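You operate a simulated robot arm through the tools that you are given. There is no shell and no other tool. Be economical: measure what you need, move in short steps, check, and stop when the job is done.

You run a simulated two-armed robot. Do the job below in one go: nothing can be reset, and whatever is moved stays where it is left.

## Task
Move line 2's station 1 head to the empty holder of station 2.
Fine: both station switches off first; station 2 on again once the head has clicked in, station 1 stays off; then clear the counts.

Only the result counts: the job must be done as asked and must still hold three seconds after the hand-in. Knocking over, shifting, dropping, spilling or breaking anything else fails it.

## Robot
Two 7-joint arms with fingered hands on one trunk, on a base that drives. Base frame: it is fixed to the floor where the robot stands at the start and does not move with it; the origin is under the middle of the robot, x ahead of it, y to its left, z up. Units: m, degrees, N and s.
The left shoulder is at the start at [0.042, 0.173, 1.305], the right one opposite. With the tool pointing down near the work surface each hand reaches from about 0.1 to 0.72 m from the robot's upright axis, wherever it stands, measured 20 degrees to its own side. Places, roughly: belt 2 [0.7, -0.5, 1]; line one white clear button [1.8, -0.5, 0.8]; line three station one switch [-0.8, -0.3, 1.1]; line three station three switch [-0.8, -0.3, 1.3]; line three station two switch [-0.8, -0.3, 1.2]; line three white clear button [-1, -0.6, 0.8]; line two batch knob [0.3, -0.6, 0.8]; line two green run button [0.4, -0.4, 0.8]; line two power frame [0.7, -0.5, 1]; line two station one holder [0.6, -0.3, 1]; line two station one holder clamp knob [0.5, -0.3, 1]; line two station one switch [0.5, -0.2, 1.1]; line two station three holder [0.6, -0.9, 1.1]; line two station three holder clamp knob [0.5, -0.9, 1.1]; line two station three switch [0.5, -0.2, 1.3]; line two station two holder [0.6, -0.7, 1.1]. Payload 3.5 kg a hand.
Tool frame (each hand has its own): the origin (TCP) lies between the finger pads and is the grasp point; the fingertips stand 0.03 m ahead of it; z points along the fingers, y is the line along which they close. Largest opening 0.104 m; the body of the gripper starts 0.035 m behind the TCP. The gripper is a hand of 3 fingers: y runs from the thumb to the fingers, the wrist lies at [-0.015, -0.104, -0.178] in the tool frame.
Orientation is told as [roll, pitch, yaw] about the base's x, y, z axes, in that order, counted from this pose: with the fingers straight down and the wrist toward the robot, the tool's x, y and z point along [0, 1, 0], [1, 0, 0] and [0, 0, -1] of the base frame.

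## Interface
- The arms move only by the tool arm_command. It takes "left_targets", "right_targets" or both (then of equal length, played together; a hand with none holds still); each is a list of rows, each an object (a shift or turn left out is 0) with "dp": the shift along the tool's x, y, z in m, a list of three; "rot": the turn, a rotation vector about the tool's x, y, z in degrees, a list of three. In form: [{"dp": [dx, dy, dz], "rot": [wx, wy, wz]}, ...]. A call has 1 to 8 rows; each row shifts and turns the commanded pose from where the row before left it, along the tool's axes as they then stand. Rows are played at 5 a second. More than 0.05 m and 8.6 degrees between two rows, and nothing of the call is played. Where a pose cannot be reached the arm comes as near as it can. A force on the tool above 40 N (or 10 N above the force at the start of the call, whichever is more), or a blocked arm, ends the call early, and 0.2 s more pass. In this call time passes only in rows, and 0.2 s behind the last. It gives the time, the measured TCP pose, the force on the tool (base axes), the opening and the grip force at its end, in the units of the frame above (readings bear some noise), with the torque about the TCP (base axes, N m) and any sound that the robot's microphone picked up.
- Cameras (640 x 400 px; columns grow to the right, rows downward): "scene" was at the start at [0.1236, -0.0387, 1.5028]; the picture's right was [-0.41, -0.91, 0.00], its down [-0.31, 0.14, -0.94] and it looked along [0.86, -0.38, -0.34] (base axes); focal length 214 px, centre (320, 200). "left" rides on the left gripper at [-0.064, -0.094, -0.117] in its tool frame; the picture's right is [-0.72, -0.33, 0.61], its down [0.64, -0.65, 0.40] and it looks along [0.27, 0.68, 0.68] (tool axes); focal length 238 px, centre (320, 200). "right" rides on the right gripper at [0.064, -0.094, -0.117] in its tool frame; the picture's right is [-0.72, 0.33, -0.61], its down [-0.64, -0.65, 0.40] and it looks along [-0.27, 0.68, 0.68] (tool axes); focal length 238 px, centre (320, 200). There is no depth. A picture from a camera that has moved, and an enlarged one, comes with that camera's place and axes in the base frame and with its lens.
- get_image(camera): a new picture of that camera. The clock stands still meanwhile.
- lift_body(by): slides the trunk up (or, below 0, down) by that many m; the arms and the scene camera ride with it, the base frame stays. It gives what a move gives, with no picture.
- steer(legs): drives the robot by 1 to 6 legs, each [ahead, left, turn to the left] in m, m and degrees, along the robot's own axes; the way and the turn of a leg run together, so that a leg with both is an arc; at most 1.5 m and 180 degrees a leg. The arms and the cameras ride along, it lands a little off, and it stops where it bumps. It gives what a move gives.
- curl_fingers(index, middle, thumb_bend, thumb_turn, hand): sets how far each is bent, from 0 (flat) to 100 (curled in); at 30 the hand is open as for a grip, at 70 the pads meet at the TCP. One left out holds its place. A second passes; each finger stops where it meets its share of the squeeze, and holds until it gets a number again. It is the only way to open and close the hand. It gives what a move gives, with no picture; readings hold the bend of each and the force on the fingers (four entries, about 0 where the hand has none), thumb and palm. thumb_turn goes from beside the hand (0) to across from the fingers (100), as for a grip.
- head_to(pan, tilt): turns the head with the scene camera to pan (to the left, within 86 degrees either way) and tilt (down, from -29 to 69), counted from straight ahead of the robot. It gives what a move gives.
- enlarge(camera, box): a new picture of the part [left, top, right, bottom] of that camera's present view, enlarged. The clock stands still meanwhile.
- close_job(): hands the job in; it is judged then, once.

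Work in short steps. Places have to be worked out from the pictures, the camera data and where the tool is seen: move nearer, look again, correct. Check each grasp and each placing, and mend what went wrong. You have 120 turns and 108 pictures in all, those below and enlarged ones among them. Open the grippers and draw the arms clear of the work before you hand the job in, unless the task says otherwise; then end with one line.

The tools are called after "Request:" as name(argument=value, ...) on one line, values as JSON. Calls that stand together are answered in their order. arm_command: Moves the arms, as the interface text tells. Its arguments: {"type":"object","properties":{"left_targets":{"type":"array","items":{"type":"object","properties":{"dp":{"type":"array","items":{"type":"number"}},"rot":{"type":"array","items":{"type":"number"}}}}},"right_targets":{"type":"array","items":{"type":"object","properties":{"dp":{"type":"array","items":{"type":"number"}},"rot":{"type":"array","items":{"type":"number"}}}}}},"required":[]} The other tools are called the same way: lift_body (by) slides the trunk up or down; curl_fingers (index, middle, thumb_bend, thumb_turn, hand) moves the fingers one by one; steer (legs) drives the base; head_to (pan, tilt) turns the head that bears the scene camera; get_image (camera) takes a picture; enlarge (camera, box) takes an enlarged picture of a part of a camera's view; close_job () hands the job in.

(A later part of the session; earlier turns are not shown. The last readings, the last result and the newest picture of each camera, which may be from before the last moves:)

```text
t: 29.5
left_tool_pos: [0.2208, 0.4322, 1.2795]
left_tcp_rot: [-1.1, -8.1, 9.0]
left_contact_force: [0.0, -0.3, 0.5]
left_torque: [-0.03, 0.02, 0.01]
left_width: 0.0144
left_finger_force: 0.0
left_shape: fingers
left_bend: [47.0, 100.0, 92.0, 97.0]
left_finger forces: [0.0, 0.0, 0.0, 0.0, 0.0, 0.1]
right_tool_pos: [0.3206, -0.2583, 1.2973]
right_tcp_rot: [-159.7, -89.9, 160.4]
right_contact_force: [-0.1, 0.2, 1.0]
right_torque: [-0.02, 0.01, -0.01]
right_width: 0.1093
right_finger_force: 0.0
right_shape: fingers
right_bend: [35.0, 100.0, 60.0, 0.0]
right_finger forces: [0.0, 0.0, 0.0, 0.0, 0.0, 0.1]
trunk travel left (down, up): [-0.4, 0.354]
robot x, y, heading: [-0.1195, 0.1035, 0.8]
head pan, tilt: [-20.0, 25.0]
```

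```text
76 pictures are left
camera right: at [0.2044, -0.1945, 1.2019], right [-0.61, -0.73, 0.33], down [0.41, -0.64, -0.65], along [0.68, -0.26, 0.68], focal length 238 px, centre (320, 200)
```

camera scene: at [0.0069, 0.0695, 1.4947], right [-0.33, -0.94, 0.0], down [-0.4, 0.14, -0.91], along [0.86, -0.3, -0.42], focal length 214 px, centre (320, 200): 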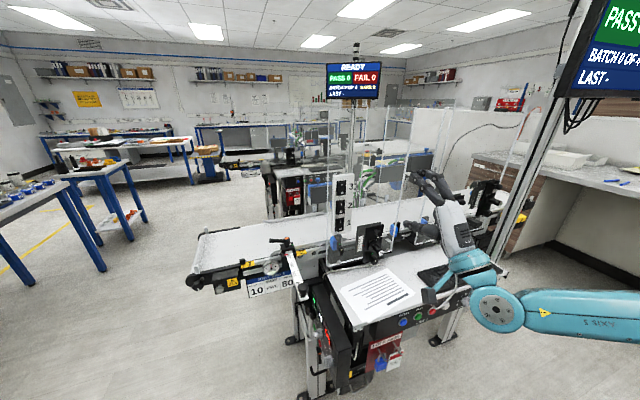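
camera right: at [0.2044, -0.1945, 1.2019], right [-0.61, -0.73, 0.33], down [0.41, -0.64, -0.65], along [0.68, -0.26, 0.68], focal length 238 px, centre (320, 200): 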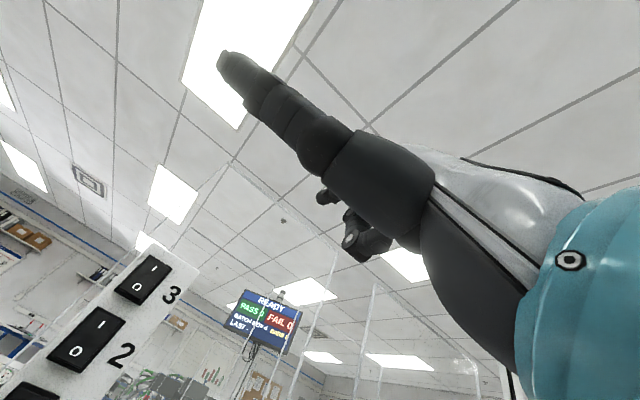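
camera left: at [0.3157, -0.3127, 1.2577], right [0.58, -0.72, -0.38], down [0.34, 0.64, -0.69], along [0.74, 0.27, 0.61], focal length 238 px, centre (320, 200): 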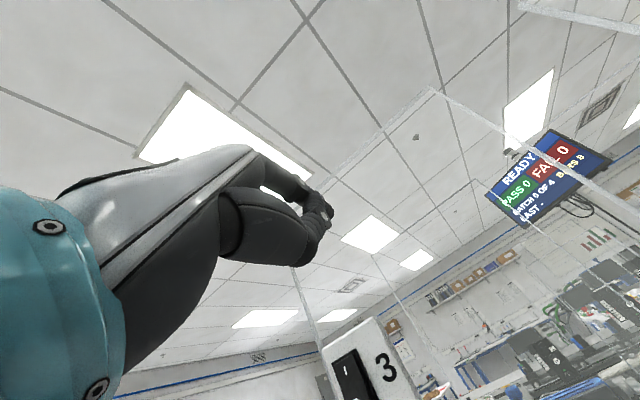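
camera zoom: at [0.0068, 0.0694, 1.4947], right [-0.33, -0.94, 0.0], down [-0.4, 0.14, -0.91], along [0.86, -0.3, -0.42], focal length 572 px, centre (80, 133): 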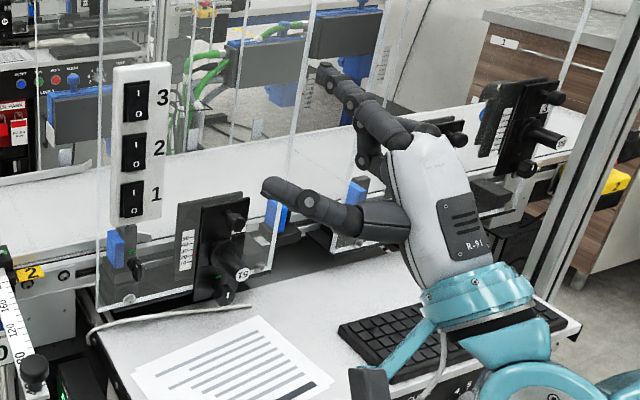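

The thumb sticks out sideways. I'll pinch thumb and index together at the TCP instead, which gives a well-defined tip, with the middle finger curled away.

Request:
curl_fingers(hand="right", thumb_turn=100, thumb_bend=70, index=70, middle=100)

Request:
enlarge(camera="scene", box=[320, 150, 500, 300])

Request:
get_image(camera="right")

```text
t: 30.5
left_tool_pos: [0.2216, 0.432, 1.2818]
left_tcp_rot: [-1.1, -8.1, 9.0]
left_contact_force: [-1.0, 0.0, 0.3]
left_torque: [-0.04, 0.01, 0.0]
left_width: 0.0143
left_finger_force: 0.2
left_shape: fingers
left_bend: [47.0, 100.0, 92.0, 97.0]
left_finger forces: [0.0, 0.1, 0.0, 0.0, 0.1, 0.0]
right_tool_pos: [0.3216, -0.2572, 1.2964]
right_tcp_rot: [-159.4, -89.9, 160.2]
right_contact_force: [-0.2, 0.3, -0.8]
right_torque: [0.01, -0.01, 0.03]
right_width: 0.0016
right_finger_force: 0.0
right_shape: fingers
right_bend: [70.0, 100.0, 70.0, 100.0]
right_finger forces: [0.0, 0.0, 0.0, 0.0, 0.0, 0.0]
trunk travel left (down, up): [-0.4, 0.354]
robot x, y, heading: [-0.1187, 0.1036, 0.8]
head pan, tilt: [-20.0, 25.0]
```

```text
2.67 times, centred on (410, 225) of scene
camera zoom: at [0.0068, 0.0694, 1.4947], right [-0.33, -0.94, 0.0], down [-0.4, 0.14, -0.91], along [0.86, -0.3, -0.42], focal length 572 px, centre (80, 133)
```

zoom: 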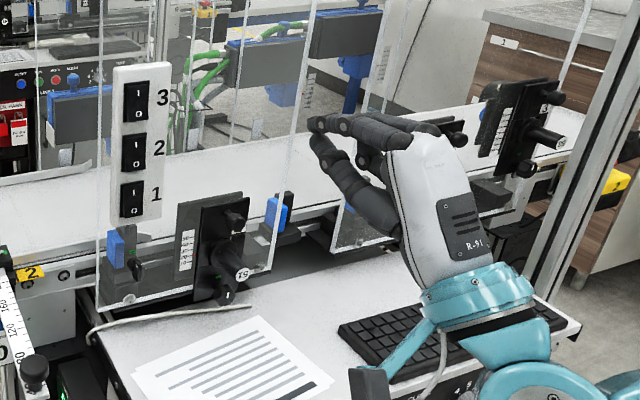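

```text
74 pictures are left
camera right: at [0.2044, -0.1946, 1.2019], right [-0.61, -0.73, 0.33], down [0.41, -0.64, -0.65], along [0.68, -0.26, 0.68], focal length 238 px, centre (320, 200)
```

right: 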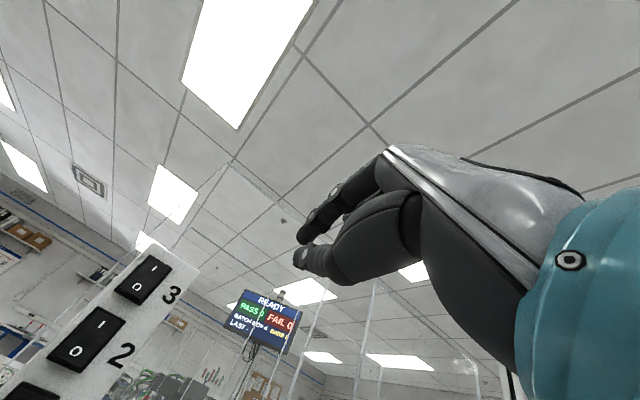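

The pinched tip projects just where TCP+0.03 m predicts. I'll move it in front of the lower half of switch 1 at (tip 0.50, -0.18, 1.126).

Request:
arm_command(right_targets=[{"dp": [0.0128, -0.0283, 0.0247]}, {"dp": [0.0128, -0.0283, 0.0247]}, {"dp": [0.0128, -0.0283, 0.0247]}, {"dp": [0.0128, -0.0283, 0.0247]}, {"dp": [0.0128, -0.0283, 0.0247]}, {"dp": [0.0128, -0.0283, 0.0247]}])

Request:
enlarge(camera="scene", box=[310, 150, 430, 250])

```text
t: 31.9
left_tool_pos: [0.2202, 0.4336, 1.2816]
left_tcp_rot: [-1.1, -8.2, 8.9]
left_contact_force: [0.3, -0.4, 0.6]
left_torque: [-0.03, -0.01, 0.01]
left_width: 0.0145
left_finger_force: 0.1
left_shape: fingers
left_bend: [47.0, 100.0, 92.0, 97.0]
left_finger forces: [0.0, 0.1, 0.0, 0.1, 0.0, 0.1]
right_tool_pos: [0.4693, -0.1812, 1.1258]
right_tcp_rot: [-108.1, -89.9, 108.8]
right_contact_force: [0.4, 0.0, -0.5]
right_torque: [0.01, -0.01, -0.01]
right_width: 0.0016
right_finger_force: 0.2
right_shape: fingers
right_bend: [70.0, 100.0, 70.0, 100.0]
right_finger forces: [0.0, 0.0, 0.1, 0.1, 0.0, 0.0]
trunk travel left (down, up): [-0.4, 0.354]
robot x, y, heading: [-0.1188, 0.0999, 0.7]
head pan, tilt: [-20.0, 25.0]
```

```text
4.00 times, centred on (370, 200) of scene
camera zoom: at [0.0076, 0.0699, 1.4946], right [-0.33, -0.94, 0.0], down [-0.4, 0.14, -0.91], along [0.85, -0.3, -0.42], focal length 858 px, centre (120, 200)
```

zoom: 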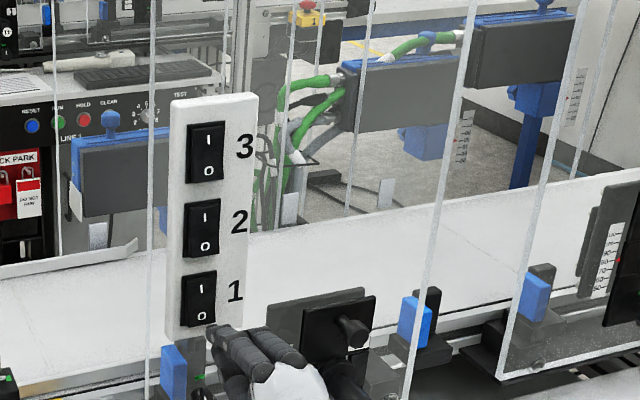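

The tip lines up with the "O" of switch 1. I'll push forward along +x in small rows until there's force or a click.

Request:
arm_command(right_targets=[{"dp": [0, 0, 0.015]}, {"dp": [0, 0, 0.008]}, {"dp": [0, 0, 0.005]}, {"dp": [0, 0, 0.004]}, {"dp": [0, 0, 0.004]}])

Request:
enlarge(camera="scene", box=[325, 180, 385, 240])

```text
t: 33.1
left_tool_pos: [0.2148, 0.4308, 1.2816]
left_tcp_rot: [-1.1, -8.4, 8.8]
left_contact_force: [-0.4, -0.4, -1.0]
left_torque: [0.0, 0.0, -0.02]
left_width: 0.0143
left_finger_force: 0.0
left_shape: fingers
left_bend: [47.0, 100.0, 92.0, 97.0]
left_finger forces: [0.0, 0.0, 0.0, 0.1, 0.0, 0.0]
right_tool_pos: [0.4983, -0.1793, 1.13]
right_tcp_rot: [179.6, -89.5, -178.9]
right_contact_force: [-36.1, -0.7, 3.4]
right_torque: [-0.01, -0.16, 0.2]
right_width: 0.0
right_finger_force: 18.1
right_shape: fingers
right_bend: [71.0, 100.0, 69.0, 100.0]
right_finger forces: [27.8, 0.0, 0.1, 0.1, 8.1, 0.1]
trunk travel left (down, up): [-0.4, 0.354]
robot x, y, heading: [-0.1174, 0.1027, 0.7]
head pan, tilt: [-20.0, 25.0]
```

```text
6.67 times, centred on (355, 210) of scene
camera zoom: at [-0.0002, 0.0695, 1.4953], right [-0.33, -0.94, 0.0], down [-0.39, 0.14, -0.91], along [0.86, -0.3, -0.42], focal length 1430 px, centre (87, 133)
```

zoom: 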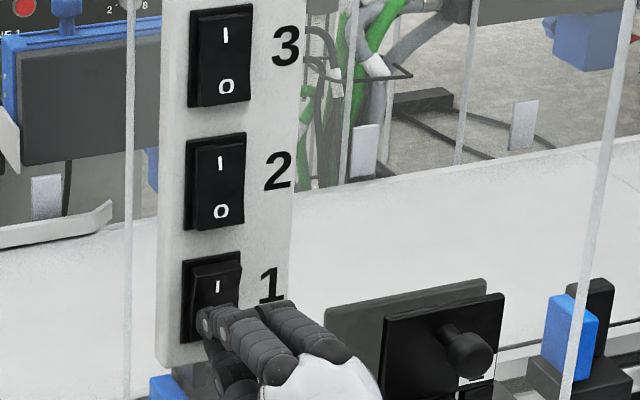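

36 N on the rocker and the top half seems to have come out. I'll back off 4 cm, rise 0.06 m to switch 2's lower half, and check switch 1.

Request:
arm_command(right_targets=[{"dp": [0, 0, -0.03]}, {"dp": [0, 0, -0.006]}, {"dp": [0, 0.03, 0]}, {"dp": [0, 0.031, 0]}])

Request:
enlarge(camera="scene", box=[325, 180, 385, 240])

```text
t: 34.1
left_tool_pos: [0.2208, 0.4315, 1.2806]
left_tcp_rot: [-1.1, -8.0, 8.9]
left_contact_force: [0.2, 0.3, 0.0]
left_torque: [-0.02, 0.02, 0.0]
left_width: 0.0144
left_finger_force: 0.0
left_shape: fingers
left_bend: [47.0, 100.0, 92.0, 97.0]
left_finger forces: [0.0, 0.1, 0.0, 0.1, 0.0, 0.0]
right_tool_pos: [0.4691, -0.1803, 1.1884]
right_tcp_rot: [-153.4, -89.9, 154.0]
right_contact_force: [-0.3, 0.0, -0.4]
right_torque: [-0.02, -0.03, -0.01]
right_width: 0.0013
right_finger_force: 0.1
right_shape: fingers
right_bend: [70.0, 100.0, 70.0, 100.0]
right_finger forces: [0.0, 0.1, 0.0, 0.0, 0.0, 0.0]
trunk travel left (down, up): [-0.4, 0.354]
robot x, y, heading: [-0.1208, 0.0995, 0.9]
head pan, tilt: [-20.0, 25.0]
```

```text
6.67 times, centred on (355, 210) of scene
camera zoom: at [0.0066, 0.0696, 1.4947], right [-0.33, -0.94, 0.0], down [-0.4, 0.14, -0.91], along [0.86, -0.3, -0.42], focal length 1430 px, centre (87, 133)
```

zoom: 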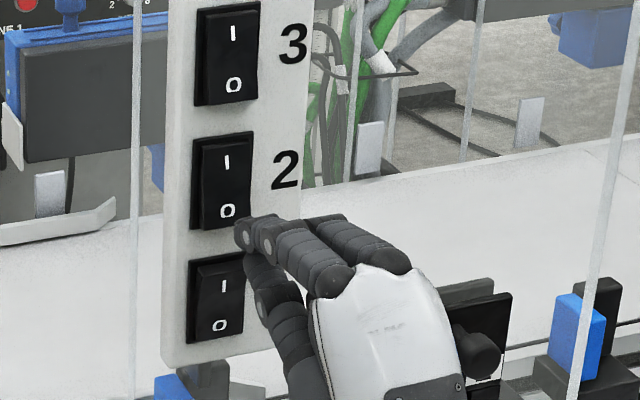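

Switch 1's top edge now stands proud, so it's OFF. Pressing switch 2's lower half the same way.

Request:
arm_command(right_targets=[{"dp": [0, 0, 0.015]}, {"dp": [0, 0, 0.008]}, {"dp": [0, 0, 0.005]}, {"dp": [0, 0, 0.004]}, {"dp": [0, 0, 0.004]}])

Request:
arm_command(right_targets=[{"dp": [0, 0, -0.03]}, {"dp": [0, 0, -0.04]}, {"dp": [-0.04, 0, -0.02]}])

Request:
enlarge(camera="scene", box=[325, 180, 385, 240])

```text
t: 35.3
left_tool_pos: [0.2143, 0.4311, 1.2814]
left_tcp_rot: [-1.1, -8.3, 8.7]
left_contact_force: [-0.5, 0.1, 0.2]
left_torque: [-0.02, 0.03, 0.01]
left_width: 0.0145
left_finger_force: 0.1
left_shape: fingers
left_bend: [47.0, 100.0, 92.0, 97.0]
left_finger forces: [0.1, 0.0, 0.0, 0.1, 0.0, 0.0]
right_tool_pos: [0.4979, -0.1791, 1.1904]
right_tcp_rot: [-179.3, -89.4, 179.9]
right_contact_force: [-32.7, -0.4, 3.1]
right_torque: [0.07, -0.07, 0.16]
right_width: 0.0
right_finger_force: 16.9
right_shape: fingers
right_bend: [71.0, 100.0, 69.0, 100.0]
right_finger forces: [25.8, 0.0, 0.0, 0.0, 7.9, 0.0]
trunk travel left (down, up): [-0.4, 0.354]
robot x, y, heading: [-0.1209, 0.0978, 0.8]
head pan, tilt: [-20.0, 25.0]
```

```text
t: 36.1
left_tool_pos: [0.2213, 0.4303, 1.2804]
left_tcp_rot: [-1.0, -8.1, 8.9]
left_contact_force: [-1.0, 0.1, 0.2]
left_torque: [-0.01, -0.03, -0.03]
left_width: 0.0146
left_finger_force: 0.0
left_shape: fingers
left_bend: [47.0, 100.0, 92.0, 97.0]
left_finger forces: [0.0, 0.1, 0.0, 0.0, 0.1, 0.0]
right_tool_pos: [0.4165, -0.2221, 1.1877]
right_tcp_rot: [-164.8, -90.0, 165.2]
right_contact_force: [0.3, -0.4, 0.1]
right_torque: [-0.02, 0.01, 0.02]
right_width: 0.0013
right_finger_force: 0.1
right_shape: fingers
right_bend: [70.0, 100.0, 70.0, 100.0]
right_finger forces: [0.0, 0.1, 0.0, 0.0, 0.0, 0.1]
trunk travel left (down, up): [-0.4, 0.354]
robot x, y, heading: [-0.1198, 0.1024, 0.9]
head pan, tilt: [-20.0, 25.0]
```

```text
6.67 times, centred on (355, 210) of scene
camera zoom: at [0.0066, 0.0682, 1.4947], right [-0.33, -0.94, 0.0], down [-0.4, 0.14, -0.91], along [0.86, -0.3, -0.42], focal length 1430 px, centre (87, 133)
```

zoom: 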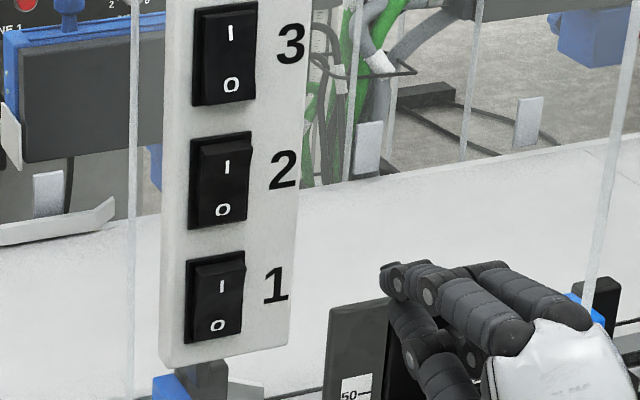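

Both switches are OFF. Now I'll open the hand partway (~5.5 cm, to slip between the knobs) and bring it in front of station 1's head at (0.40,-0.322,1.024).

Request:
curl_fingers(hand="right", index=48, middle=48, thumb_bend=48)

Request:
arm_command(right_targets=[{"dp": [-0.02, -0.033, -0.003]}, {"dp": [-0.02, -0.033, -0.003]}, {"dp": [-0.02, -0.033, -0.003]}, {"dp": [-0.02, -0.033, -0.003]}, {"dp": [-0.02, -0.032, -0.003]}])

Request:
enlarge(camera="scene", box=[330, 200, 430, 280])

Request:
get_image(camera="right")

```text
t: 37.1
left_tool_pos: [0.2202, 0.4314, 1.2806]
left_tcp_rot: [-1.1, -8.1, 8.9]
left_contact_force: [-0.7, 0.1, -0.1]
left_torque: [-0.04, 0.02, 0.02]
left_width: 0.0147
left_finger_force: 0.0
left_shape: fingers
left_bend: [47.0, 100.0, 92.0, 97.0]
left_finger forces: [0.1, 0.0, 0.1, 0.0, 0.0, 0.0]
right_tool_pos: [0.4156, -0.2209, 1.1873]
right_tcp_rot: [-154.4, -89.9, 155.1]
right_contact_force: [-0.9, 0.1, -0.5]
right_torque: [0.01, 0.0, -0.03]
right_width: 0.0563
right_finger_force: 0.0
right_shape: fingers
right_bend: [48.0, 48.0, 48.0, 100.0]
right_finger forces: [0.1, 0.0, 0.0, 0.0, 0.0, 0.1]
trunk travel left (down, up): [-0.4, 0.354]
robot x, y, heading: [-0.1207, 0.1047, 0.9]
head pan, tilt: [-20.0, 25.0]
```

```text
t: 38.3
left_tool_pos: [0.2205, 0.4323, 1.2799]
left_tcp_rot: [-1.1, -8.1, 8.9]
left_contact_force: [1.2, -0.4, -0.7]
left_torque: [0.01, 0.03, -0.01]
left_width: 0.0145
left_finger_force: 0.1
left_shape: fingers
left_bend: [47.0, 100.0, 92.0, 97.0]
left_finger forces: [0.0, 0.1, 0.1, 0.1, 0.1, 0.0]
right_tool_pos: [0.4023, -0.3209, 1.023]
right_tcp_rot: [-174.2, -89.9, 174.9]
right_contact_force: [-0.5, 0.3, 0.0]
right_torque: [0.0, 0.0, -0.02]
right_width: 0.0567
right_finger_force: 0.0
right_shape: fingers
right_bend: [48.0, 48.0, 48.0, 100.0]
right_finger forces: [0.0, 0.1, 0.1, 0.0, 0.1, 0.0]
trunk travel left (down, up): [-0.4, 0.354]
robot x, y, heading: [-0.122, 0.1009, 0.6]
head pan, tilt: [-20.0, 25.0]
```

```text
5.00 times, centred on (380, 240) of scene
camera zoom: at [0.0075, 0.0692, 1.4946], right [-0.33, -0.94, 0.0], down [-0.4, 0.14, -0.91], along [0.85, -0.3, -0.42], focal length 1072 px, centre (20, 0)
```

zoom: 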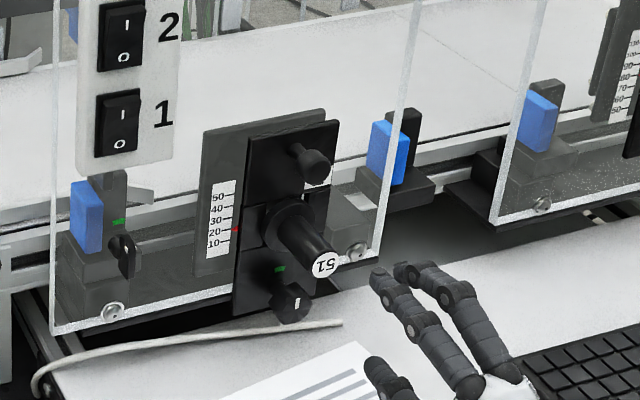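

```text
68 pictures are left
camera right: at [0.2852, -0.2562, 0.929], right [-0.6, -0.73, 0.33], down [0.41, -0.64, -0.65], along [0.68, -0.26, 0.69], focal length 238 px, centre (320, 200)
```

right: 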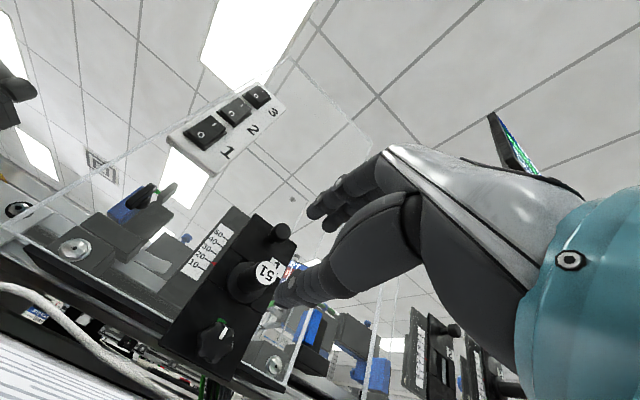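

Clear view from both cameras: the handle end is at about (0.49,-0.320,1.023), just ahead of the TCP line. I'll narrow the opening slightly to stay clear of the lower knob, then advance in small steps.

Request:
curl_fingers(hand="right", index=53, middle=53, thumb_bend=53)

Request:
arm_command(right_targets=[{"dp": [0, 0, 0.03]}, {"dp": [0, 0, 0.03]}])

Request:
enlarge(camera="scene", box=[360, 220, 430, 280])

Request:
enlarge(camera="right", box=[180, 170, 420, 320])

```text
t: 39.3
left_tool_pos: [0.2199, 0.4324, 1.2795]
left_tcp_rot: [-1.1, -8.1, 8.9]
left_contact_force: [0.5, -0.2, -0.4]
left_torque: [0.04, 0.0, 0.02]
left_width: 0.0148
left_finger_force: 0.0
left_shape: fingers
left_bend: [47.0, 100.0, 92.0, 97.0]
left_finger forces: [0.0, 0.1, 0.0, 0.0, 0.1, 0.0]
right_tool_pos: [0.4015, -0.3203, 1.0241]
right_tcp_rot: [-150.2, -89.9, 150.8]
right_contact_force: [0.2, -0.3, -0.8]
right_torque: [0.01, 0.03, -0.02]
right_width: 0.0446
right_finger_force: 0.1
right_shape: fingers
right_bend: [53.0, 53.0, 53.0, 100.0]
right_finger forces: [0.0, 0.0, 0.1, 0.0, 0.0, 0.0]
trunk travel left (down, up): [-0.4, 0.354]
robot x, y, heading: [-0.1197, 0.1042, 0.8]
head pan, tilt: [-20.0, 25.0]
```

```text
t: 39.9
left_tool_pos: [0.2193, 0.4312, 1.2802]
left_tcp_rot: [-1.1, -8.0, 8.9]
left_contact_force: [0.1, -0.7, 0.2]
left_torque: [-0.02, -0.02, -0.01]
left_width: 0.0146
left_finger_force: 0.1
left_shape: fingers
left_bend: [47.0, 100.0, 92.0, 97.0]
left_finger forces: [0.0, 0.0, 0.0, 0.1, 0.0, 0.0]
right_tool_pos: [0.4215, -0.3198, 1.0236]
right_tcp_rot: [-165.7, -89.9, 166.1]
right_contact_force: [-0.9, -0.1, 0.0]
right_torque: [-0.05, 0.03, -0.03]
right_width: 0.0443
right_finger_force: 0.1
right_shape: fingers
right_bend: [53.0, 53.0, 53.0, 100.0]
right_finger forces: [0.0, 0.1, 0.1, 0.1, 0.0, 0.1]
right hand out of reach, approached as far as the arm can: row 1, 2
trunk travel left (down, up): [-0.4, 0.354]
robot x, y, heading: [-0.1194, 0.1044, 0.8]
head pan, tilt: [-20.0, 25.0]
```

```text
6.67 times, centred on (395, 250) of scene
camera zoom: at [0.006, 0.0692, 1.4947], right [-0.33, -0.94, 0.0], down [-0.4, 0.14, -0.91], along [0.86, -0.3, -0.42], focal length 1430 px, centre (-180, -133)
```

zoom: 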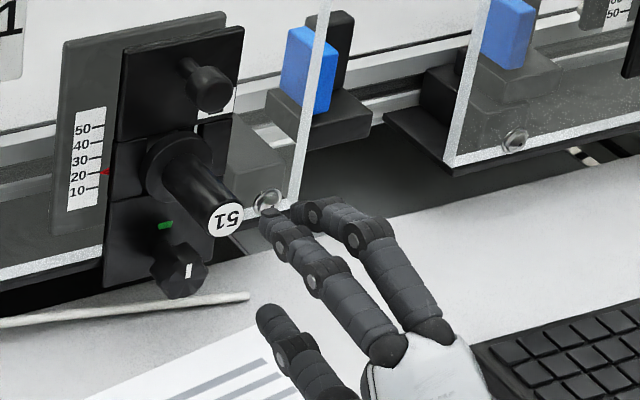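

```text
2.67 times, centred on (300, 245) of right
camera zoom: at [0.3045, -0.2564, 0.9294], right [-0.61, -0.73, 0.33], down [0.41, -0.64, -0.65], along [0.68, -0.26, 0.69], focal length 636 px, centre (373, 80)
```

zoom: 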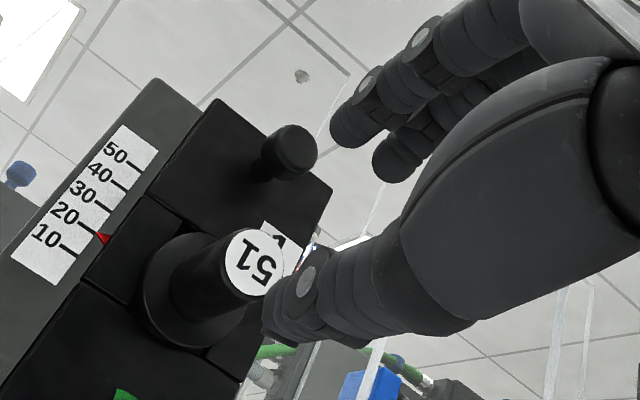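

The arm runs out of forward reach here. I'll retract the hand a bit and drive the base forward 0.08 m.

Request:
arm_command(right_targets=[{"dp": [0, 0, -0.04]}, {"dp": [0, 0, -0.05]}])

Request:
steer(legs=[[0.08, 0, -0.7]])

```text
t: 40.5
left_tool_pos: [0.219, 0.4325, 1.2811]
left_tcp_rot: [-1.1, -8.2, 9.0]
left_contact_force: [0.9, 1.1, 0.3]
left_torque: [0.02, 0.02, 0.01]
left_width: 0.0148
left_finger_force: 0.1
left_shape: fingers
left_bend: [47.0, 100.0, 92.0, 97.0]
left_finger forces: [0.0, 0.1, 0.0, 0.0, 0.0, 0.0]
right_tool_pos: [0.3313, -0.3203, 1.0227]
right_tcp_rot: [-162.6, -89.9, 163.2]
right_contact_force: [0.2, 0.1, 0.0]
right_torque: [-0.03, -0.03, 0.02]
right_width: 0.0441
right_finger_force: 0.1
right_shape: fingers
right_bend: [53.0, 53.0, 53.0, 100.0]
right_finger forces: [0.1, 0.0, 0.0, 0.0, 0.0, 0.0]
trunk travel left (down, up): [-0.4, 0.354]
robot x, y, heading: [-0.1171, 0.101, 0.6]
head pan, tilt: [-20.0, 25.0]
```

```text
t: 41.6
left_tool_pos: [0.3045, 0.4281, 1.2798]
left_tcp_rot: [-1.1, -8.0, 8.2]
left_contact_force: [0.2, 0.6, -0.6]
left_torque: [-0.02, 0.01, -0.03]
left_width: 0.0147
left_finger_force: 0.0
left_shape: fingers
left_bend: [47.0, 100.0, 92.0, 97.0]
left_finger forces: [0.0, 0.0, 0.0, 0.0, 0.0, 0.0]
right_tool_pos: [0.4078, -0.3253, 1.0225]
right_tcp_rot: [-104.2, -90.0, 104.3]
right_contact_force: [0.5, -0.1, -1.0]
right_torque: [0.0, 0.02, 0.0]
right_width: 0.0442
right_finger_force: 0.1
right_shape: fingers
right_bend: [53.0, 53.0, 53.0, 100.0]
right_finger forces: [0.0, 0.0, 0.0, 0.0, 0.1, 0.1]
trunk travel left (down, up): [-0.4, 0.354]
robot x, y, heading: [-0.0356, 0.1, -0.3]
head pan, tilt: [-20.0, 25.0]
```

Now at (0.408,-0.325,1.0225). I'll correct y by +5 mm and advance to TCP x≈0.47, then check the straddle.

Request:
arm_command(right_targets=[{"dp": [0.005, 0.001, 0.02]}, {"dp": [0, 0, 0.022]}, {"dp": [0, 0, 0.02]}])

Request:
enlarge(camera="scene", box=[340, 230, 430, 310])

Request:
enlarge(camera="right", box=[180, 170, 420, 320])

```text
t: 42.4
left_tool_pos: [0.304, 0.4281, 1.2791]
left_tcp_rot: [-1.1, -8.2, 8.1]
left_contact_force: [0.1, -0.9, -0.3]
left_torque: [-0.04, 0.01, 0.0]
left_width: 0.0143
left_finger_force: 0.1
left_shape: fingers
left_bend: [47.0, 100.0, 92.0, 97.0]
left_finger forces: [0.0, 0.0, 0.0, 0.1, 0.0, 0.0]
right_tool_pos: [0.4687, -0.3208, 1.024]
right_tcp_rot: [-144.9, -90.0, 144.8]
right_contact_force: [-0.3, 1.3, -0.1]
right_torque: [0.0, -0.02, 0.01]
right_width: 0.0441
right_finger_force: 0.0
right_shape: fingers
right_bend: [53.0, 53.0, 53.0, 100.0]
right_finger forces: [0.0, 0.1, 0.1, 0.0, 0.1, 0.0]
trunk travel left (down, up): [-0.4, 0.354]
robot x, y, heading: [-0.0409, 0.0999, -0.3]
head pan, tilt: [-20.0, 25.0]
```

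```text
5.00 times, centred on (385, 270) of scene
camera zoom: at [0.0866, 0.0686, 1.4946], right [-0.34, -0.94, 0.0], down [-0.4, 0.14, -0.91], along [0.85, -0.31, -0.42], focal length 1072 px, centre (-5, -150)
```

zoom: 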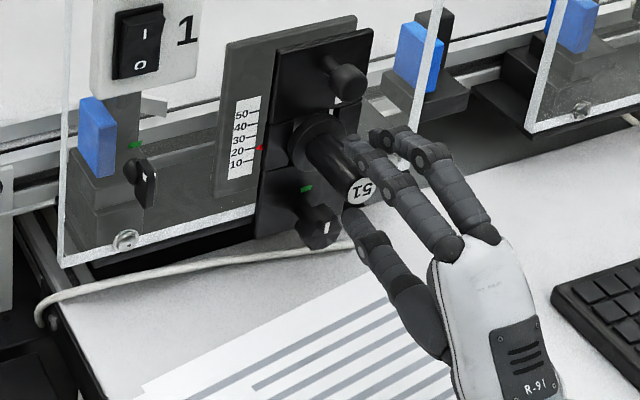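

```text
2.67 times, centred on (300, 245) of right
camera zoom: at [0.3529, -0.2555, 0.93], right [-0.61, -0.72, 0.33], down [0.4, -0.64, -0.65], along [0.68, -0.27, 0.68], focal length 636 px, centre (373, 80)
```

zoom: 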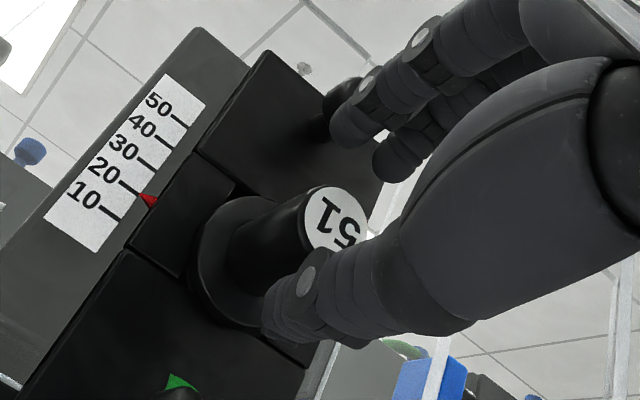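

The fingers straddle the handle cleanly. I'll narrow slightly more for knob clearance, advance to TCP x≈0.503, and then close.

Request:
curl_fingers(hand="right", index=56, middle=56, thumb_bend=56)

Request:
arm_command(right_targets=[{"dp": [0, 0, 0.012]}, {"dp": [0, 0, 0.012]}, {"dp": [0, 0, 0.01]}])

Request:
curl_fingers(hand="right", index=72, middle=72, thumb_bend=72)

Request:
enlarge(camera="scene", box=[340, 230, 430, 310])

```text
t: 43.4
left_tool_pos: [0.3048, 0.4283, 1.2795]
left_tcp_rot: [-1.1, -8.1, 8.2]
left_contact_force: [0.4, -0.1, 0.3]
left_torque: [0.01, 0.0, 0.01]
left_width: 0.0146
left_finger_force: 0.1
left_shape: fingers
left_bend: [47.0, 100.0, 92.0, 97.0]
left_finger forces: [0.1, 0.0, 0.0, 0.0, 0.0, 0.0]
right_tool_pos: [0.4692, -0.321, 1.023]
right_tcp_rot: [-148.9, -89.9, 148.8]
right_contact_force: [0.7, 0.2, -0.3]
right_torque: [-0.02, 0.0, -0.01]
right_width: 0.0369
right_finger_force: 0.1
right_shape: fingers
right_bend: [56.0, 56.0, 56.0, 100.0]
right_finger forces: [0.1, 0.1, 0.1, 0.0, 0.1, 0.1]
trunk travel left (down, up): [-0.4, 0.354]
robot x, y, heading: [-0.0396, 0.0998, 0.0]
head pan, tilt: [-20.0, 25.0]
```

```text
t: 44.0
left_tool_pos: [0.2995, 0.4283, 1.2813]
left_tcp_rot: [-1.2, -8.2, 8.0]
left_contact_force: [0.4, 0.0, 0.1]
left_torque: [-0.02, 0.01, 0.03]
left_width: 0.0146
left_finger_force: 0.1
left_shape: fingers
left_bend: [47.0, 100.0, 92.0, 97.0]
left_finger forces: [0.0, 0.0, 0.0, 0.0, 0.0, 0.1]
right_tool_pos: [0.4788, -0.3191, 1.0244]
right_tcp_rot: [53.5, -89.5, -52.6]
right_contact_force: [-33.4, -0.3, 28.1]
right_torque: [1.92, 7.32, 2.22]
right_width: 0.0369
right_finger_force: 0.0
right_shape: fingers
right_bend: [56.0, 56.0, 56.0, 100.0]
right_finger forces: [0.0, 0.1, 0.0, 0.1, 0.1, 0.0]
trunk travel left (down, up): [-0.4, 0.354]
robot x, y, heading: [-0.0377, 0.0963, -0.5]
head pan, tilt: [-20.0, 25.0]
stopped in row 2 (right hand): the force on the tool passed its limit at 63 N (the readings are from after the stop); the commanded pose is now the measured one
```

```text
t: 44.8
left_tool_pos: [0.2995, 0.4294, 1.2812]
left_tcp_rot: [-1.2, -8.2, 8.0]
left_contact_force: [-0.8, 0.9, 0.1]
left_torque: [0.0, -0.01, 0.0]
left_width: 0.0147
left_finger_force: 0.0
left_shape: fingers
left_bend: [47.0, 100.0, 92.0, 97.0]
left_finger forces: [0.1, 0.1, 0.0, 0.1, 0.1, 0.1]
right_tool_pos: [0.4785, -0.3201, 1.0225]
right_tcp_rot: [67.1, -89.2, -66.1]
right_contact_force: [-22.6, 0.7, 25.7]
right_torque: [1.79, 6.05, 1.63]
right_width: 0.0161
right_finger_force: 10.7
right_shape: fingers
right_bend: [71.0, 67.0, 63.0, 100.0]
right_finger forces: [5.3, 5.1, 0.1, 0.0, 11.1, 0.0]
trunk travel left (down, up): [-0.4, 0.354]
robot x, y, heading: [-0.0413, 0.0992, -0.1]
head pan, tilt: [-20.0, 25.0]
stopped (right hand): the force on the tool passed its limit at 54 N (the readings are from after the stop); the commanded pose is now the measured one
```

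```text
5.00 times, centred on (385, 270) of scene
camera zoom: at [0.0795, 0.0698, 1.4952], right [-0.35, -0.94, 0.0], down [-0.39, 0.14, -0.91], along [0.85, -0.31, -0.42], focal length 1072 px, centre (-5, -150)
```

zoom: 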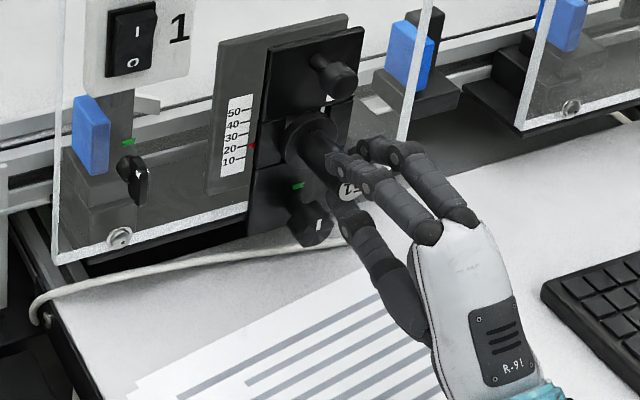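

The force (back and up, with a 7 N·m pitch torque) means the wrist is touching the desk edge below, not the head. I'll open up, back off, and roll the hand so the wrist goes sideways.

Request:
curl_fingers(hand="right", index=54, middle=54, thumb_bend=54)

Request:
arm_command(right_targets=[{"dp": [0, 0, -0.02]}, {"dp": [0, 0, -0.03]}, {"dp": [0, 0, -0.03]}, {"dp": [0, 0.03, -0.03]}, {"dp": [0, 0.03, 0]}])

Request:
get_image(camera="scene")

```text
t: 45.7
left_tool_pos: [0.2999, 0.4293, 1.2796]
left_tcp_rot: [-1.3, -8.2, 8.0]
left_contact_force: [0.7, -0.5, -0.5]
left_torque: [-0.01, 0.0, 0.01]
left_width: 0.0147
left_finger_force: 0.2
left_shape: fingers
left_bend: [47.0, 100.0, 92.0, 97.0]
left_finger forces: [0.1, 0.0, 0.0, 0.1, 0.0, 0.1]
right_tool_pos: [0.4785, -0.321, 1.0223]
right_tcp_rot: [72.9, -88.9, -71.5]
right_contact_force: [-18.8, 1.4, 19.2]
right_torque: [1.61, 4.68, 1.02]
right_width: 0.0411
right_finger_force: 0.0
right_shape: fingers
right_bend: [54.0, 54.0, 54.0, 100.0]
right_finger forces: [0.1, 0.0, 0.0, 0.1, 0.0, 0.0]
trunk travel left (down, up): [-0.4, 0.354]
robot x, y, heading: [-0.0437, 0.1025, -0.6]
head pan, tilt: [-20.0, 25.0]
stopped (right hand): the force on the tool passed its limit at 44 N (the readings are from after the stop); the commanded pose is now the measured one
```

```text
t: 46.9
left_tool_pos: [0.3037, 0.4271, 1.2806]
left_tcp_rot: [-1.0, -8.2, 8.0]
left_contact_force: [-0.1, -0.4, -0.3]
left_torque: [0.03, 0.01, -0.01]
left_width: 0.0148
left_finger_force: 0.1
left_shape: fingers
left_bend: [47.0, 100.0, 92.0, 97.0]
left_finger forces: [0.0, 0.0, 0.0, 0.0, 0.0, 0.1]
right_tool_pos: [0.3721, -0.324, 1.0824]
right_tcp_rot: [52.9, -89.0, -52.0]
right_contact_force: [-0.3, 0.0, -1.1]
right_torque: [0.02, 0.01, 0.0]
right_width: 0.0408
right_finger_force: 0.0
right_shape: fingers
right_bend: [54.0, 54.0, 54.0, 100.0]
right_finger forces: [0.0, 0.0, 0.0, 0.1, 0.0, 0.0]
trunk travel left (down, up): [-0.4, 0.354]
robot x, y, heading: [-0.0387, 0.103, -0.2]
head pan, tilt: [-20.0, 25.0]
```

```text
62 pictures are left
camera scene: at [0.0855, 0.068, 1.4946], right [-0.35, -0.94, 0.0], down [-0.4, 0.15, -0.91], along [0.85, -0.31, -0.42], focal length 214 px, centre (320, 200)
```

scene: 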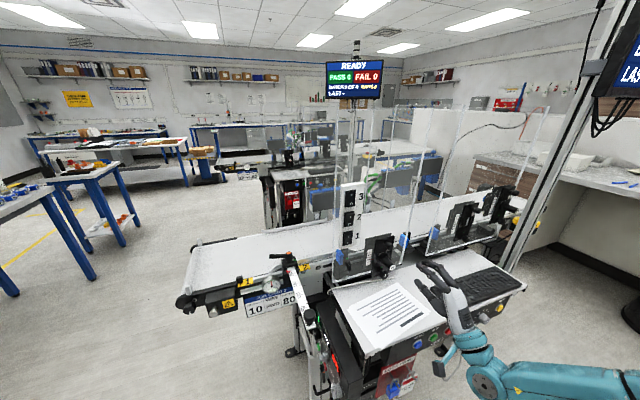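

Nothing was disturbed. I'll roll the right hand by about -60° about its pointing axis, so the wrist goes to the right and up.

Request:
arm_command(right_targets=[{"rot": [0, 0, -8.5]}, {"rot": [0, 0, -8.5]}, {"rot": [0, 0, -8.5]}, {"rot": [0, 0, -8.5]}, {"rot": [0, 0, -8.5]}, {"rot": [0, 0, -8.5]}, {"rot": [0, 0, -8.5]}])

Request:
get_image(camera="scene")

Request:
get_image(camera="right")

```text
t: 48.5
left_tool_pos: [0.3039, 0.4263, 1.2795]
left_tcp_rot: [-1.1, -8.0, 8.0]
left_contact_force: [0.2, 0.1, 0.1]
left_torque: [0.03, 0.0, 0.01]
left_width: 0.0146
left_finger_force: 0.0
left_shape: fingers
left_bend: [47.0, 100.0, 92.0, 97.0]
left_finger forces: [0.1, 0.0, 0.0, 0.0, 0.0, 0.1]
right_tool_pos: [0.3729, -0.3241, 1.0808]
right_tcp_rot: [-89.3, -31.2, 90.6]
right_contact_force: [-0.6, -0.4, 0.2]
right_torque: [0.0, 0.02, 0.0]
right_width: 0.0412
right_finger_force: 0.1
right_shape: fingers
right_bend: [54.0, 54.0, 54.0, 100.0]
right_finger forces: [0.0, 0.0, 0.0, 0.1, 0.1, 0.0]
trunk travel left (down, up): [-0.4, 0.354]
robot x, y, heading: [-0.0391, 0.0997, -0.1]
head pan, tilt: [-20.0, 25.0]
```

```text
61 pictures are left
camera scene: at [0.085, 0.068, 1.4947], right [-0.35, -0.94, 0.0], down [-0.4, 0.15, -0.91], along [0.85, -0.31, -0.42], focal length 214 px, centre (320, 200)
```

scene: 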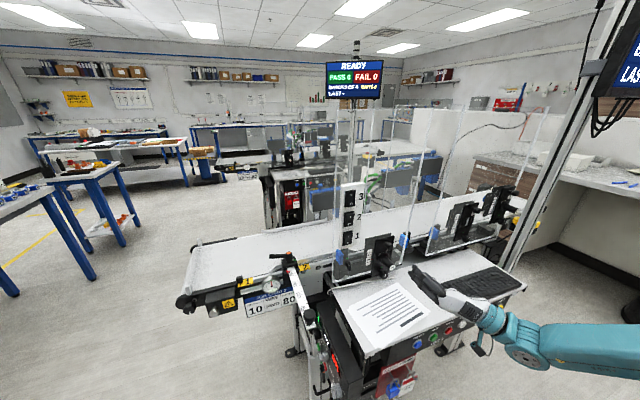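

```text
60 pictures are left
camera right: at [0.2563, -0.3726, 0.9792], right [-0.6, -0.1, 0.79], down [0.42, -0.88, 0.21], along [0.68, 0.46, 0.58], focal length 238 px, centre (320, 200)
```

right: 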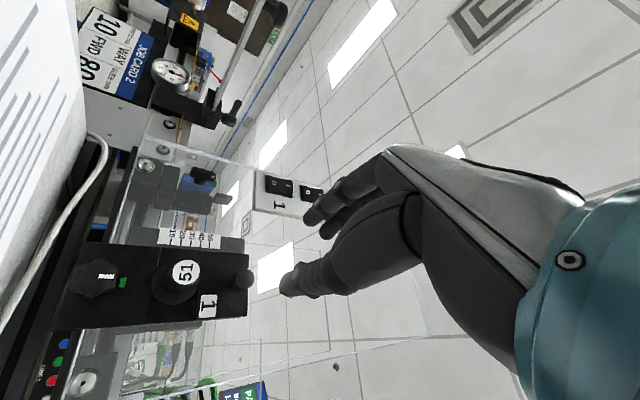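

The roll worked, and the camera sees the head well. I'll move on-axis with the handle at TCP (0.45,-0.320,1.0235).

Request:
arm_command(right_targets=[{"dp": [0.017, -0.0087, 0.015]}, {"dp": [0.017, -0.0087, 0.03]}, {"dp": [0.017, -0.0087, 0.032]}])

Request:
enlarge(camera="scene", box=[340, 230, 430, 310])

Request:
enlarge(camera="right", box=[100, 130, 420, 330])

```text
t: 49.3
left_tool_pos: [0.3043, 0.4282, 1.2797]
left_tcp_rot: [-1.1, -8.0, 8.0]
left_contact_force: [0.4, 0.1, -1.8]
left_torque: [0.0, 0.0, 0.03]
left_width: 0.0146
left_finger_force: 0.1
left_shape: fingers
left_bend: [47.0, 100.0, 92.0, 97.0]
left_finger forces: [0.0, 0.1, 0.0, 0.1, 0.0, 0.1]
right_tool_pos: [0.4515, -0.3188, 1.0216]
right_tcp_rot: [-89.2, -31.3, 90.6]
right_contact_force: [0.0, 0.3, -0.6]
right_torque: [0.03, -0.01, -0.02]
right_width: 0.041
right_finger_force: 0.1
right_shape: fingers
right_bend: [54.0, 54.0, 54.0, 100.0]
right_finger forces: [0.0, 0.1, 0.0, 0.1, 0.0, 0.1]
trunk travel left (down, up): [-0.4, 0.354]
robot x, y, heading: [-0.0405, 0.1004, -0.1]
head pan, tilt: [-20.0, 25.0]
```

```text
5.00 times, centred on (385, 270) of scene
camera zoom: at [0.086, 0.068, 1.4946], right [-0.35, -0.94, 0.0], down [-0.4, 0.15, -0.91], along [0.85, -0.31, -0.42], focal length 1072 px, centre (-5, -150)
```

zoom: 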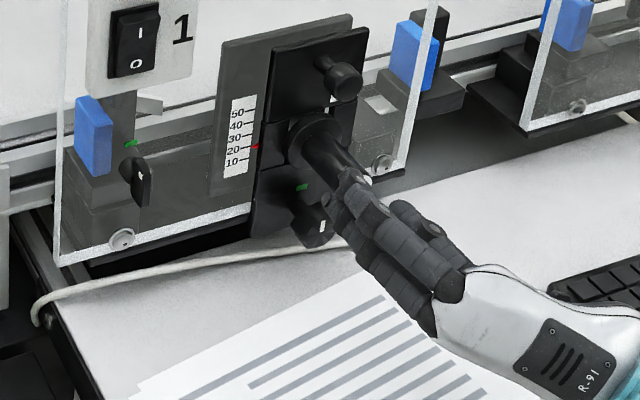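

```text
2.00 times, centred on (260, 230) of right
camera zoom: at [0.3335, -0.3674, 0.9212], right [-0.6, -0.11, 0.79], down [0.42, -0.88, 0.2], along [0.68, 0.46, 0.58], focal length 477 px, centre (440, 140)
```

zoom: 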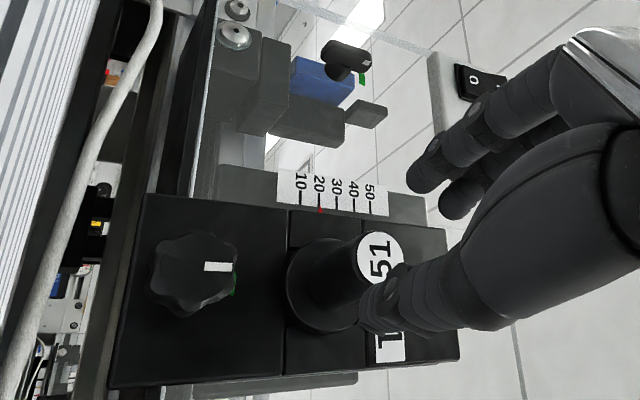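

The label centre triangulates to (0.49,-0.320,1.02), on the TCP line. Advancing 5 cm, watching the force.

Request:
arm_command(right_targets=[{"dp": [0, 0, 0.015]}, {"dp": [0, 0, 0.015]}, {"dp": [0, 0, 0.012]}, {"dp": [0, 0, 0.01]}])

Request:
enlarge(camera="right", box=[100, 130, 420, 330])

```text
t: 49.9
left_tool_pos: [0.2995, 0.4296, 1.2813]
left_tcp_rot: [-1.3, -8.2, 7.8]
left_contact_force: [0.1, 0.9, -0.3]
left_torque: [0.03, 0.01, 0.0]
left_width: 0.0146
left_finger_force: 0.0
left_shape: fingers
left_bend: [47.0, 100.0, 92.0, 97.0]
left_finger forces: [0.1, 0.0, 0.0, 0.0, 0.1, 0.1]
right_tool_pos: [0.4698, -0.3176, 1.0208]
right_tcp_rot: [-88.1, -31.3, 90.2]
right_contact_force: [-28.4, 5.8, 23.9]
right_torque: [-0.58, 5.88, -2.19]
right_width: 0.0413
right_finger_force: 0.1
right_shape: fingers
right_bend: [54.0, 54.0, 54.0, 100.0]
right_finger forces: [0.0, 0.1, 0.0, 0.1, 0.0, 0.0]
trunk travel left (down, up): [-0.4, 0.354]
robot x, y, heading: [-0.0439, 0.1022, -0.2]
head pan, tilt: [-20.0, 25.0]
stopped in row 3 (right hand): the force on the tool passed its limit at 53 N (the readings are from after the stop); the commanded pose is now the measured one
```

```text
2.00 times, centred on (260, 230) of right
camera zoom: at [0.352, -0.3665, 0.9207], right [-0.59, -0.11, 0.8], down [0.43, -0.88, 0.2], along [0.68, 0.46, 0.57], focal length 477 px, centre (440, 140)
```

zoom: 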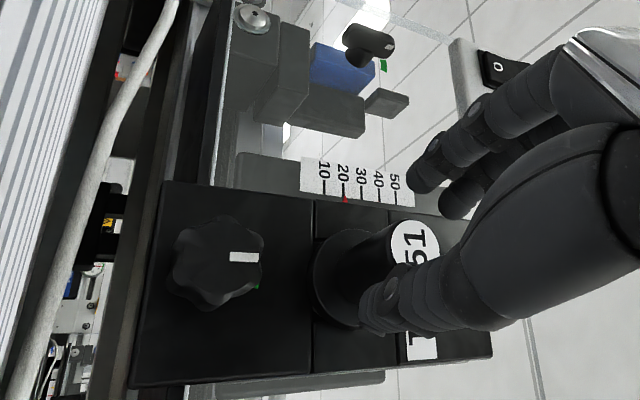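

The torque places the contact at the hand camera (about x 0.35, z 0.92), which is catching the desk edge. I'll back off and roll another -40° so the camera rides higher and the wrist sits level.

Request:
arm_command(right_targets=[{"dp": [0, 0, -0.03]}, {"dp": [0, 0, -0.04]}, {"dp": [-0.02, 0.015, -0.01], "rot": [0, 0, -8]}, {"rot": [0, 0, -8]}, {"rot": [0, 0, -8]}, {"rot": [0, 0, -8]}, {"rot": [0, 0, -8]}])

Request:
get_image(camera="right")

Request:
enlarge(camera="scene", box=[320, 200, 520, 360])

```text
t: 51.5
left_tool_pos: [0.3044, 0.427, 1.2813]
left_tcp_rot: [-1.1, -8.1, 8.0]
left_contact_force: [0.7, -0.3, -0.6]
left_torque: [0.02, 0.0, -0.02]
left_width: 0.0147
left_finger_force: 0.0
left_shape: fingers
left_bend: [47.0, 100.0, 92.0, 97.0]
left_finger forces: [0.0, 0.1, 0.0, 0.1, 0.0, 0.0]
right_tool_pos: [0.3972, -0.3181, 1.0449]
right_tcp_rot: [-88.3, 8.8, 91.3]
right_contact_force: [0.4, -0.4, -0.5]
right_torque: [-0.01, -0.03, 0.02]
right_width: 0.0412
right_finger_force: 0.0
right_shape: fingers
right_bend: [54.0, 54.0, 54.0, 100.0]
right_finger forces: [0.0, 0.0, 0.0, 0.0, 0.1, 0.1]
trunk travel left (down, up): [-0.4, 0.354]
robot x, y, heading: [-0.0418, 0.0999, -0.1]
head pan, tilt: [-20.0, 25.0]
```

```text
56 pictures are left
camera right: at [0.2806, -0.4226, 0.9993], right [-0.6, 0.42, 0.68], down [0.44, -0.54, 0.72], along [0.67, 0.73, 0.14], focal length 238 px, centre (320, 200)
```

right: 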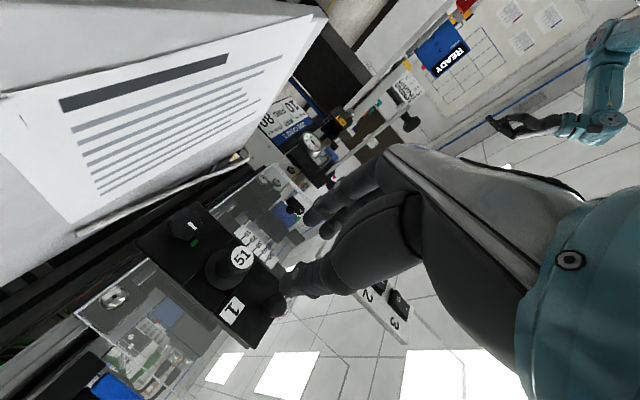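

```text
2.50 times, centred on (420, 280) of scene
camera zoom: at [0.0843, 0.0678, 1.4947], right [-0.35, -0.94, 0.0], down [-0.4, 0.15, -0.91], along [0.85, -0.31, -0.42], focal length 536 px, centre (70, 0)
```

zoom: 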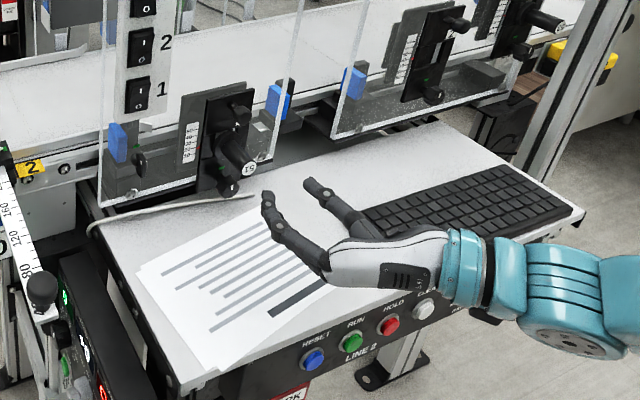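

Hand is level with the wrist at right. I'll descend onto the handle axis with a small tilt correction, to TCP (0.455,-0.320,1.022).

Request:
arm_command(right_targets=[{"dp": [0.0215, 0, 0.01], "rot": [1, -1.7, 0]}, {"dp": [0, 0, 0.024]}, {"dp": [0, 0, 0.024]}])

Request:
enlarge(camera="scene", box=[340, 230, 430, 310])

Request:
enlarge(camera="right", box=[140, 160, 380, 310])

```text
t: 52.3
left_tool_pos: [0.3037, 0.427, 1.2799]
left_tcp_rot: [-1.1, -8.0, 7.9]
left_contact_force: [-0.5, -0.1, 0.2]
left_torque: [0.01, 0.02, -0.02]
left_width: 0.0144
left_finger_force: 0.0
left_shape: fingers
left_bend: [47.0, 100.0, 92.0, 97.0]
left_finger forces: [0.0, 0.1, 0.0, 0.1, 0.0, 0.0]
right_tool_pos: [0.4536, -0.3242, 1.0227]
right_tcp_rot: [-90.2, 8.6, 90.3]
right_contact_force: [-0.3, -1.1, -0.1]
right_torque: [-0.02, 0.03, 0.0]
right_width: 0.041
right_finger_force: 0.0
right_shape: fingers
right_bend: [54.0, 54.0, 54.0, 100.0]
right_finger forces: [0.0, 0.0, 0.0, 0.1, 0.0, 0.1]
trunk travel left (down, up): [-0.4, 0.354]
robot x, y, heading: [-0.0441, 0.0989, -0.4]
head pan, tilt: [-20.0, 25.0]
```

```text
5.00 times, centred on (385, 270) of scene
camera zoom: at [0.0849, 0.0676, 1.4946], right [-0.35, -0.94, 0.0], down [-0.4, 0.15, -0.91], along [0.85, -0.31, -0.42], focal length 1072 px, centre (-5, -150)
```

zoom: 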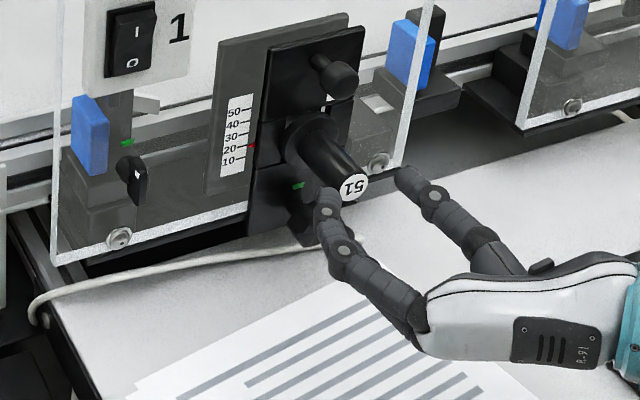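

```text
2.67 times, centred on (260, 235) of right
camera zoom: at [0.3385, -0.4249, 0.9737], right [-0.62, 0.43, 0.66], down [0.41, -0.55, 0.73], along [0.67, 0.72, 0.16], focal length 636 px, centre (480, 107)
```

zoom: 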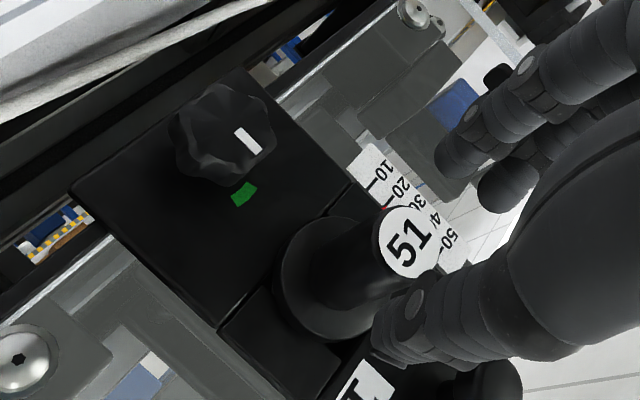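

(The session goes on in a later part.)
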